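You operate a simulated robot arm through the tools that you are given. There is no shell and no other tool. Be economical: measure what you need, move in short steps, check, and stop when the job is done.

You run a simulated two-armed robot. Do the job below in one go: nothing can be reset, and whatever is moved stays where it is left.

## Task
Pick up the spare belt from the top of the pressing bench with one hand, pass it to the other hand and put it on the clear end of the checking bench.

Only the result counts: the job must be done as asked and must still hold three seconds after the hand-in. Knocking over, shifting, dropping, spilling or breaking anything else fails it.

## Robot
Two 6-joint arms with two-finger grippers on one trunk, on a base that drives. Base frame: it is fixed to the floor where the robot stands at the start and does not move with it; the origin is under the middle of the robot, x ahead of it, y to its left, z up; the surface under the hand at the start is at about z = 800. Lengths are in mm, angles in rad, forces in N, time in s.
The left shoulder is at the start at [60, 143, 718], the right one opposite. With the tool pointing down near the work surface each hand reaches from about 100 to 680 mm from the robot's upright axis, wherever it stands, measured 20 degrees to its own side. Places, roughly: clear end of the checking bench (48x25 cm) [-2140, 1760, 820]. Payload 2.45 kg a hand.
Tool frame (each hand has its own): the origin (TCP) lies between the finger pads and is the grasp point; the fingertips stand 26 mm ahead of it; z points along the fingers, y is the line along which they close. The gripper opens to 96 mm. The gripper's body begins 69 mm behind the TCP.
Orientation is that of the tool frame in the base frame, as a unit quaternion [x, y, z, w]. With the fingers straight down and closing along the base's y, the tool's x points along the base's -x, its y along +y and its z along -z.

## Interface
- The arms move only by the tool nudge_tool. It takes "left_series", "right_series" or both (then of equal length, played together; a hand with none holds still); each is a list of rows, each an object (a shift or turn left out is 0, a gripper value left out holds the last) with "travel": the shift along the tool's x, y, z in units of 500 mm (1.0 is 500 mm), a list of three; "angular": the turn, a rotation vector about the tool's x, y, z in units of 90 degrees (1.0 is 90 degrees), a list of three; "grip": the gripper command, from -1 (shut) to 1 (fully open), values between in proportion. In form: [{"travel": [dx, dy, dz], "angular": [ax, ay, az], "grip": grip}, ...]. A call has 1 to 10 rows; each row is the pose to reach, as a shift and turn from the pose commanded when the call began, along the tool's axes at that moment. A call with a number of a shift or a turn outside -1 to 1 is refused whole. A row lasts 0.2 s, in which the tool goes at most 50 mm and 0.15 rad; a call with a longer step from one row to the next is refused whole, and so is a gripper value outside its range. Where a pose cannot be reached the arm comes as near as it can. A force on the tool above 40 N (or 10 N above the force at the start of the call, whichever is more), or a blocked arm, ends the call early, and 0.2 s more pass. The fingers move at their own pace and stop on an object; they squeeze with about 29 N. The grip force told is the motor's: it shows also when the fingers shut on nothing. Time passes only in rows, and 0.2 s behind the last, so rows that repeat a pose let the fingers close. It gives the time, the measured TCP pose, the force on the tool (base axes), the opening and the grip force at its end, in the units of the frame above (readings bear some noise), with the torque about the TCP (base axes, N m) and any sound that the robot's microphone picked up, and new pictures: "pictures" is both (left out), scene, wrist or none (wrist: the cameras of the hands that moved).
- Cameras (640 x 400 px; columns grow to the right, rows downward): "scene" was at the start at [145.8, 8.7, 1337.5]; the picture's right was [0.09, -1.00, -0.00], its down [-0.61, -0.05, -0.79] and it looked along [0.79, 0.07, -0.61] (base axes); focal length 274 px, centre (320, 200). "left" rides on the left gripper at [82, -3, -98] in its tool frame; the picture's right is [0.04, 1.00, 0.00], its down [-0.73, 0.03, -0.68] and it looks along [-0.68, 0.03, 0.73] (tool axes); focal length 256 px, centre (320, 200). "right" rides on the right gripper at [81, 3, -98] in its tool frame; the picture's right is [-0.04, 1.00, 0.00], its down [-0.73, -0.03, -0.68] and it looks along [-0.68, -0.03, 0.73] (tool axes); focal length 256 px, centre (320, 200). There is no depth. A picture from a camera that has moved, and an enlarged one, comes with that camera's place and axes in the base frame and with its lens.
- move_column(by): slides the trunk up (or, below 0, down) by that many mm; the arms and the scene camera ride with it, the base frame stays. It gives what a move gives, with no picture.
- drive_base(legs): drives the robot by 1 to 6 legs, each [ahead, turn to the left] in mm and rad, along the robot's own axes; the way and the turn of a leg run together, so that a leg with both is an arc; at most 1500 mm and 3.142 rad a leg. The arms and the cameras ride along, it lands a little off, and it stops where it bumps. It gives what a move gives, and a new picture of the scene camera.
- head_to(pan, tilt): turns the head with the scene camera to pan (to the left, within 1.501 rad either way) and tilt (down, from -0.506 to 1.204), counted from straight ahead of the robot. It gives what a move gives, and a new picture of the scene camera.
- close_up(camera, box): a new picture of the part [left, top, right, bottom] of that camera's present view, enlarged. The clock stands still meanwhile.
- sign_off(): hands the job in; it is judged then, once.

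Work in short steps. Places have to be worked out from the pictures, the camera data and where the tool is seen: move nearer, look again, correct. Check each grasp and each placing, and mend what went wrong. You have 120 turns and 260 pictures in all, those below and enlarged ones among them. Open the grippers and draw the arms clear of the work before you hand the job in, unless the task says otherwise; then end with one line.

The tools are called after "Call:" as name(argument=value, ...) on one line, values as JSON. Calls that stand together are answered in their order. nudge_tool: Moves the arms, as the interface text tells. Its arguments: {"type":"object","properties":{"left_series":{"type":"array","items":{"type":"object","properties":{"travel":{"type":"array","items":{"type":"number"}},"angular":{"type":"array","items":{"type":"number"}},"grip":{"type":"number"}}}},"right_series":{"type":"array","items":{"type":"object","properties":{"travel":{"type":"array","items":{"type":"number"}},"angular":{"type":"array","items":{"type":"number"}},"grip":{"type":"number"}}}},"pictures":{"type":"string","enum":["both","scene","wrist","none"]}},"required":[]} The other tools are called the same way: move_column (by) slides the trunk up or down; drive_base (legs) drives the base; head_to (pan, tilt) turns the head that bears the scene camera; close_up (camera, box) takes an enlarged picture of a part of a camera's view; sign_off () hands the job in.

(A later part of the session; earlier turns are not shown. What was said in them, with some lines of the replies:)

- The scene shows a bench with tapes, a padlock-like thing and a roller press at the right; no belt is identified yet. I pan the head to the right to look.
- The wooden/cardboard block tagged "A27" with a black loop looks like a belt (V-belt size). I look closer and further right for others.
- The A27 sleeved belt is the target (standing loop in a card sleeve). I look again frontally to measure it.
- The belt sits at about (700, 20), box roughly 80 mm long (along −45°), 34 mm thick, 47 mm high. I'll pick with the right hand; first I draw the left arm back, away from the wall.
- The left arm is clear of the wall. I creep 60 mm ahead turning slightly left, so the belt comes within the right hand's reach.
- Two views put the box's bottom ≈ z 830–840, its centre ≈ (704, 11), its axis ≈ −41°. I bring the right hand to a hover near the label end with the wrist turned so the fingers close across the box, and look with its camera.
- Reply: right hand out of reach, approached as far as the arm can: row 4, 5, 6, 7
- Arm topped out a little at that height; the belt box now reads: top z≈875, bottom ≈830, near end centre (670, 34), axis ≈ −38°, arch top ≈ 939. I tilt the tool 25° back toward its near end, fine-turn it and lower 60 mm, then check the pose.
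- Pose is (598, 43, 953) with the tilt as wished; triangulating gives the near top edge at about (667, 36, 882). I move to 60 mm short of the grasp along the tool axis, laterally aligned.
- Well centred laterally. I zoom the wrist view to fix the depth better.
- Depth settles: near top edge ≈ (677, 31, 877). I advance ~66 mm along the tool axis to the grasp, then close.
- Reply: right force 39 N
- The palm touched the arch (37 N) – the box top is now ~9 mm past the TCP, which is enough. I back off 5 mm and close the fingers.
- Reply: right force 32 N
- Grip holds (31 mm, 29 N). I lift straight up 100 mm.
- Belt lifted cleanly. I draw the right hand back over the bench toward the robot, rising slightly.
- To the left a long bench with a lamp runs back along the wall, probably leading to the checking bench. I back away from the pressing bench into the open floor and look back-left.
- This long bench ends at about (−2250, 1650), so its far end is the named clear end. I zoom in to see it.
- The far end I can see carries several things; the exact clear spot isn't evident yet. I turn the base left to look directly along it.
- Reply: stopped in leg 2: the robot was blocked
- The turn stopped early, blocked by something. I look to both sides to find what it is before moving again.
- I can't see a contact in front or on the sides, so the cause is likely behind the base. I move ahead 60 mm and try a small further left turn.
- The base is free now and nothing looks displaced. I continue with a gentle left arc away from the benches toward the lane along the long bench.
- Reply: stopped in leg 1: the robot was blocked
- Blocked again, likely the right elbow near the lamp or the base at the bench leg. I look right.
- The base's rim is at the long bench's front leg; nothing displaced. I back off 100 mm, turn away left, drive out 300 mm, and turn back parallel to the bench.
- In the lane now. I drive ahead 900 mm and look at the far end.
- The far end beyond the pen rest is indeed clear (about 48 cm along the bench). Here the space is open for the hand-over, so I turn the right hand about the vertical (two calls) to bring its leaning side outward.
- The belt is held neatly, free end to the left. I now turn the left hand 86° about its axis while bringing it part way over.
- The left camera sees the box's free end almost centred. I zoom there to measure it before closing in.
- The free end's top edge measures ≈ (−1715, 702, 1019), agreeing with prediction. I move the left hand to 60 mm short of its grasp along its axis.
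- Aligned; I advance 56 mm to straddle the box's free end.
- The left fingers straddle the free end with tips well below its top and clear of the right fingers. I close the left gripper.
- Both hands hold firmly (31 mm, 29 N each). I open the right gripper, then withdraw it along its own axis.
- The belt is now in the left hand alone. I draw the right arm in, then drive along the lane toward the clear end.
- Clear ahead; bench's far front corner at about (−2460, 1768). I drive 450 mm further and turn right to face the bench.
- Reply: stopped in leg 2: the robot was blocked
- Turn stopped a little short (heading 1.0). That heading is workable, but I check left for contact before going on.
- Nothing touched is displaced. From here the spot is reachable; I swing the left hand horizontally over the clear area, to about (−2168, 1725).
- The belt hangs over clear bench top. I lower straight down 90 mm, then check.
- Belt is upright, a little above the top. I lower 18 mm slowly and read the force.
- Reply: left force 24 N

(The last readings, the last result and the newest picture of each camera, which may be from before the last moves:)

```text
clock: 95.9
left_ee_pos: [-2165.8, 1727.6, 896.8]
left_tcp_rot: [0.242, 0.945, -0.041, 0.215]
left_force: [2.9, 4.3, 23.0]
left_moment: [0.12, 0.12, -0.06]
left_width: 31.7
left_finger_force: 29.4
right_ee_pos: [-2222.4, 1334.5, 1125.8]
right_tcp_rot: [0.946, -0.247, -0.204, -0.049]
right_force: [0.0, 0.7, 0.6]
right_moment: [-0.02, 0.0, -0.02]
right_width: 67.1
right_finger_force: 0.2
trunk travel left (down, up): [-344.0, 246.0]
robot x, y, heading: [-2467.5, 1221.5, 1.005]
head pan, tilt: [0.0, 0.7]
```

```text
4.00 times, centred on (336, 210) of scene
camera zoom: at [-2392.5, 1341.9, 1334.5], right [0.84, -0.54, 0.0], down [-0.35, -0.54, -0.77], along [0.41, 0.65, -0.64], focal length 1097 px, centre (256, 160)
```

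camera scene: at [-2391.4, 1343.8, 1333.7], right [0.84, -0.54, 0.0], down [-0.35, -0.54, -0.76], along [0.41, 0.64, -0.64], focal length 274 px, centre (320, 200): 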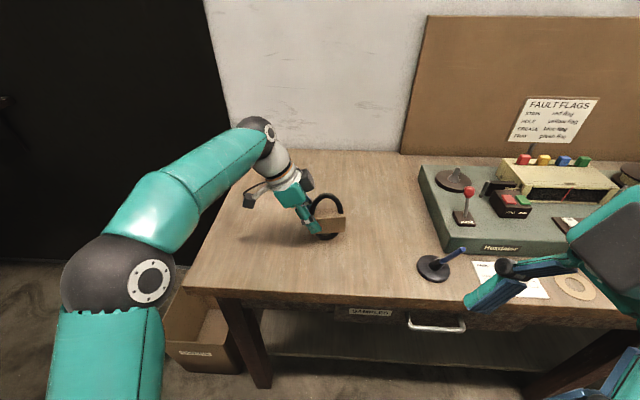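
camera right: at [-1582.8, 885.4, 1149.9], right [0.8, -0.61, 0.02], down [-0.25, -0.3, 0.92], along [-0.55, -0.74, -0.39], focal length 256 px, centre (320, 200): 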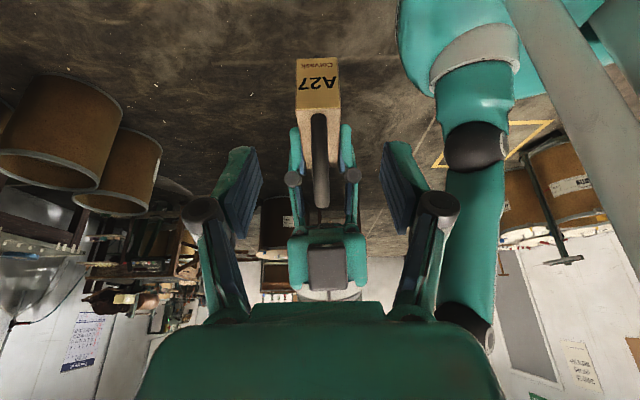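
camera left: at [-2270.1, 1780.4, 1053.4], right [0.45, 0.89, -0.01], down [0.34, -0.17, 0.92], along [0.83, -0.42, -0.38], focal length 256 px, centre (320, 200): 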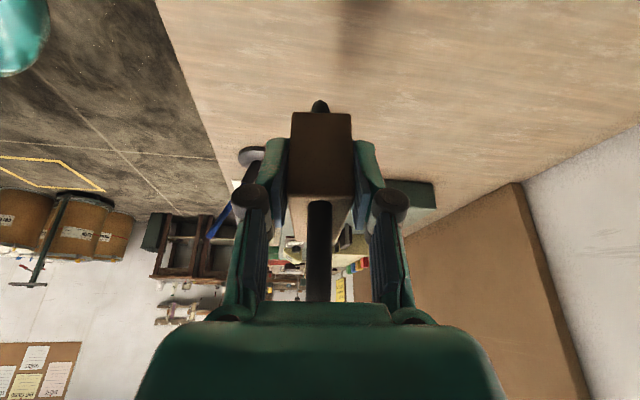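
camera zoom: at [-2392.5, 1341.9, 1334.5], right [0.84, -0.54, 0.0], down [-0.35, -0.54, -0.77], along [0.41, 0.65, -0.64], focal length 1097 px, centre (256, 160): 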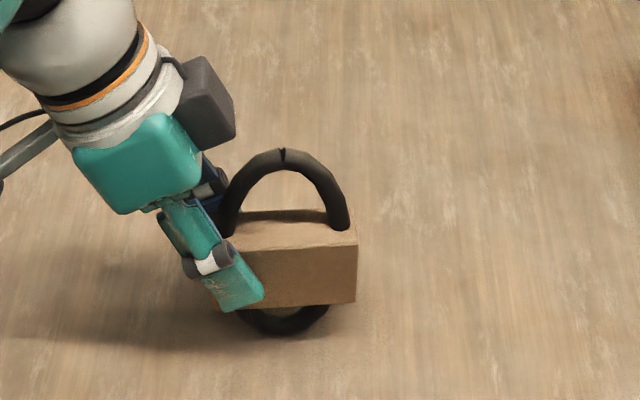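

Contact (23 N). I ease up 5 mm to a light touch and check.

Call:
nudge_tool(left_series=[{"travel": [-0.0042, 0, -0.009]}, {"travel": [-0.0042, 0, -0.009]}], pictures="wrist")

```text
clock: 96.5
left_ee_pos: [-2167.7, 1725.7, 896.9]
left_tcp_rot: [0.242, 0.946, -0.046, 0.211]
left_force: [3.9, 2.2, 10.7]
left_moment: [0.14, -0.16, -0.03]
left_width: 31.5
left_finger_force: 28.6
right_ee_pos: [-2219.8, 1334.1, 1126.2]
right_tcp_rot: [0.946, -0.246, -0.205, -0.049]
right_force: [0.0, -0.5, 0.5]
right_moment: [0.03, 0.02, 0.0]
right_width: 67.0
right_finger_force: 0.1
trunk travel left (down, up): [-344.0, 246.0]
robot x, y, heading: [-2470.0, 1221.8, 1.0]
head pan, tilt: [0.0, 0.7]
camera left: at [-2271.8, 1777.6, 951.7], right [0.45, 0.89, 0.0], down [0.34, -0.17, 0.93], along [0.83, -0.41, -0.38], focal length 256 px, centre (320, 200)
```

left: 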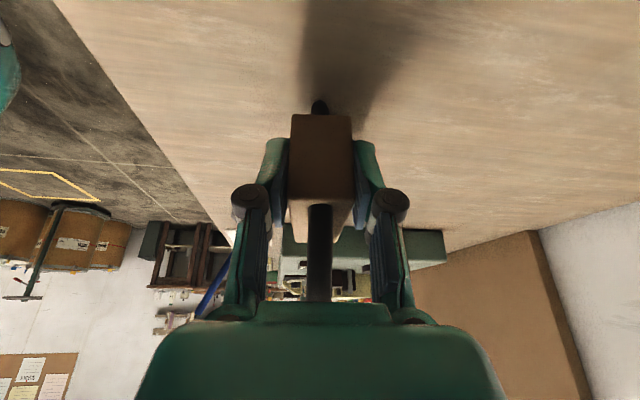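

Light contact. I ease another 2 mm and open the fingers only slightly, so they can still catch it if it tips.

Call:
nudge_tool(left_series=[{"travel": [-0.0017, 0, -0.0036], "grip": -1}, {"travel": [-0.0017, 0, -0.0036], "grip": -0.2}, {"travel": [-0.0017, 0, -0.0036], "grip": -0.15}, {"travel": [-0.0017, 0, -0.0036], "grip": -0.15}], pictures="wrist")

Call:
close_up(camera="scene", box=[256, 160, 416, 260])

```text
clock: 97.5
left_ee_pos: [-2166.1, 1725.8, 899.4]
left_tcp_rot: [0.243, 0.946, -0.046, 0.211]
left_force: [0.2, 0.0, 0.4]
left_moment: [0.0, 0.01, 0.0]
left_width: 40.8
left_finger_force: 0.1
right_ee_pos: [-2219.8, 1335.0, 1125.4]
right_tcp_rot: [0.946, -0.246, -0.205, -0.048]
right_force: [0.0, 0.6, 0.3]
right_moment: [-0.03, 0.0, -0.02]
right_width: 67.4
right_finger_force: 0.0
trunk travel left (down, up): [-344.0, 246.0]
robot x, y, heading: [-2471.5, 1221.2, 1.001]
head pan, tilt: [0.0, 0.7]
camera left: at [-2272.0, 1777.9, 953.9], right [0.45, 0.89, 0.0], down [0.34, -0.17, 0.93], along [0.83, -0.41, -0.38], focal length 256 px, centre (320, 200)
```

left: 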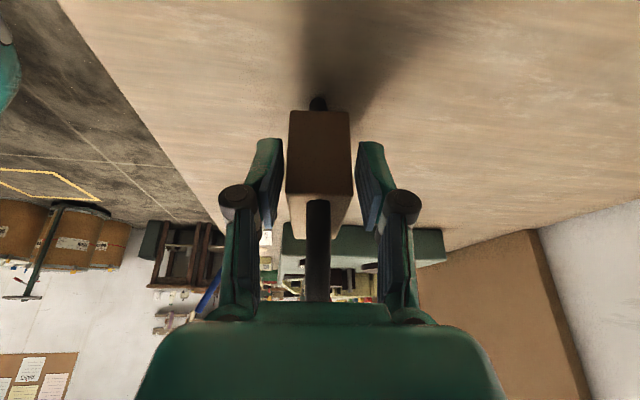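

```text
4.00 times, centred on (336, 210) of scene
camera zoom: at [-2391.7, 1343.3, 1333.7], right [0.84, -0.54, 0.0], down [-0.35, -0.54, -0.76], along [0.41, 0.64, -0.64], focal length 1097 px, centre (256, 160)
```

zoom: 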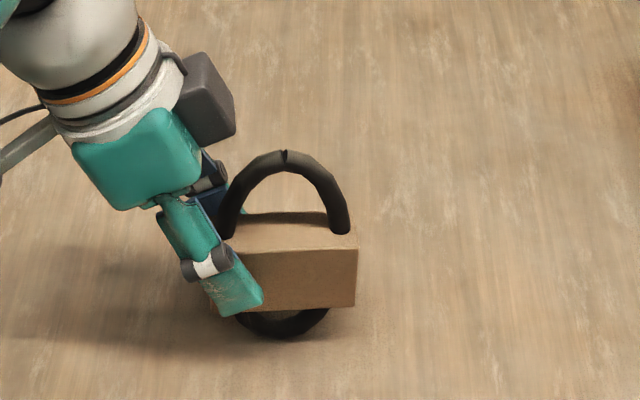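

It stands by itself between the opened fingers. I open further and withdraw along the tool axis.

Call:
nudge_tool(left_series=[{"grip": 0.4}, {"grip": 0.4}, {"travel": [0, 0, -0.04]}, {"travel": [0, 0, -0.1]}, {"travel": [0, 0, -0.17]}, {"travel": [0, 0, -0.24]}], pictures="both")

Call:
close_up(camera="scene", box=[256, 160, 416, 260])

```text
clock: 98.9
left_ee_pos: [-2210.9, 1747.9, 1008.4]
left_tcp_rot: [0.242, 0.946, -0.046, 0.211]
left_force: [0.3, -0.4, 0.7]
left_moment: [0.01, -0.01, -0.01]
left_width: 67.3
left_finger_force: 0.1
right_ee_pos: [-2219.9, 1334.9, 1124.9]
right_tcp_rot: [0.946, -0.246, -0.205, -0.048]
right_force: [-0.4, -0.4, 0.6]
right_moment: [-0.02, 0.04, -0.01]
right_width: 67.0
right_finger_force: 0.0
trunk travel left (down, up): [-344.0, 246.0]
robot x, y, heading: [-2465.9, 1218.3, 1.005]
head pan, tilt: [0.0, 0.7]
camera scene: at [-2391.6, 1343.5, 1333.7], right [0.84, -0.54, 0.0], down [-0.35, -0.54, -0.76], along [0.41, 0.64, -0.64], focal length 274 px, centre (320, 200)
camera left: at [-2316.4, 1799.8, 1062.7], right [0.45, 0.89, 0.0], down [0.34, -0.17, 0.93], along [0.83, -0.41, -0.38], focal length 256 px, centre (320, 200)
```

scene: 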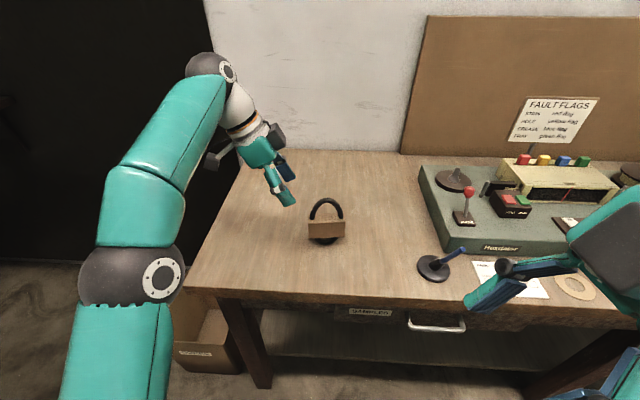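
left: 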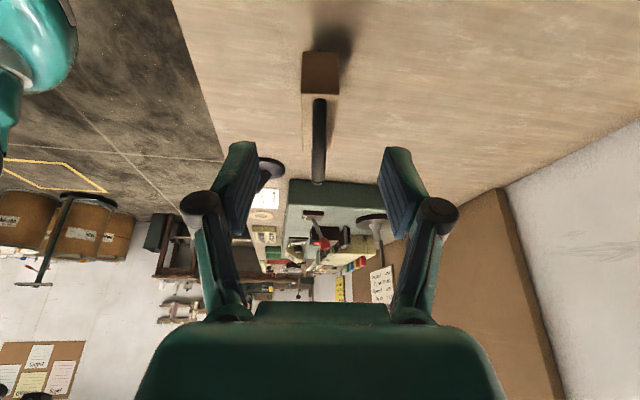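

```text
4.00 times, centred on (336, 210) of scene
camera zoom: at [-2391.6, 1343.5, 1333.7], right [0.84, -0.54, 0.0], down [-0.35, -0.54, -0.76], along [0.41, 0.64, -0.64], focal length 1097 px, centre (256, 160)
```

zoom: 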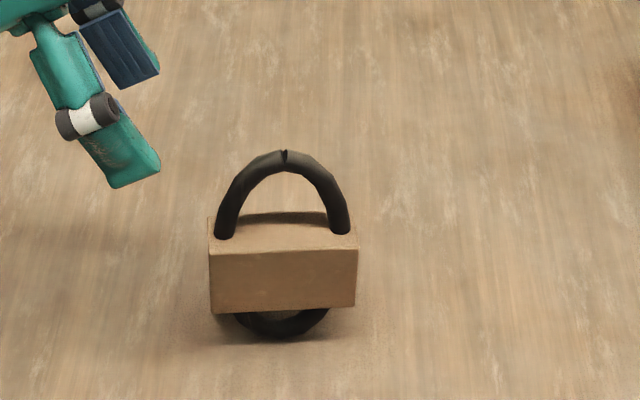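

The belt stands stably on the clear end. I draw the left arm up and back, open both grippers fully, and do a last check.

Call:
nudge_tool(left_series=[{"travel": [-0.016, 0, -0.05]}, {"travel": [-0.02, -0.085, -0.08]}, {"travel": [-0.025, -0.17, -0.1]}, {"travel": [-0.03, -0.255, -0.115]}, {"travel": [-0.03, -0.338, -0.124], "grip": 1}], right_series=[{"grip": 1}, {"grip": 1}, {"grip": 1}, {"grip": 1}, {"grip": 1}], pictures="scene")

Call:
close_up(camera="scene", box=[256, 160, 416, 260])

```text
clock: 100.1
left_ee_pos: [-2305.1, 1603.8, 1068.1]
left_tcp_rot: [0.243, 0.946, -0.046, 0.21]
left_force: [0.0, 1.1, 0.6]
left_moment: [0.02, -0.02, 0.03]
left_width: 96.1
left_finger_force: 0.1
left hand out of reach, approached as far as the arm can: row 1
right_ee_pos: [-2221.0, 1333.6, 1125.8]
right_tcp_rot: [0.946, -0.246, -0.205, -0.05]
right_force: [-0.6, -0.1, -0.2]
right_moment: [0.01, -0.02, -0.02]
right_width: 96.1
right_finger_force: 0.1
trunk travel left (down, up): [-344.0, 246.0]
robot x, y, heading: [-2468.2, 1217.8, 1.001]
head pan, tilt: [0.0, 0.7]
camera scene: at [-2392.5, 1342.4, 1333.9], right [0.84, -0.54, 0.0], down [-0.35, -0.54, -0.77], along [0.41, 0.64, -0.64], focal length 274 px, centre (320, 200)
```

scene: 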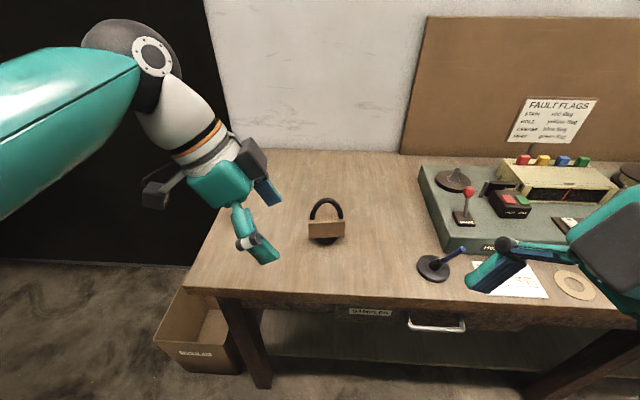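

```text
4.00 times, centred on (336, 210) of scene
camera zoom: at [-2392.5, 1342.4, 1333.9], right [0.84, -0.54, 0.0], down [-0.35, -0.54, -0.77], along [0.41, 0.64, -0.64], focal length 1097 px, centre (256, 160)
```

zoom: 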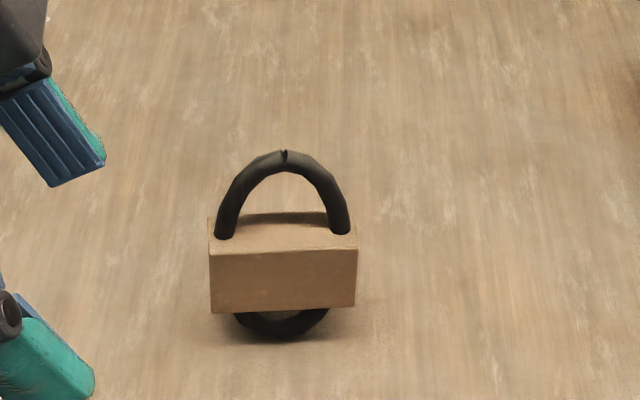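

The belt stands steady on the clear end, both grippers are open and the arms are clear. I hand in.

Call:
sign_off()

```text
The job is handed in.
```

The spare belt (A27) was picked up from the pressing bench with the right hand and passed to the left. It now stands upright on the clear end of the checking bench, and the job is handed in. The base was blocked three times while driving; the cause was clear only once (the rim against a leg of the checking bench), and I saw nothing displaced.
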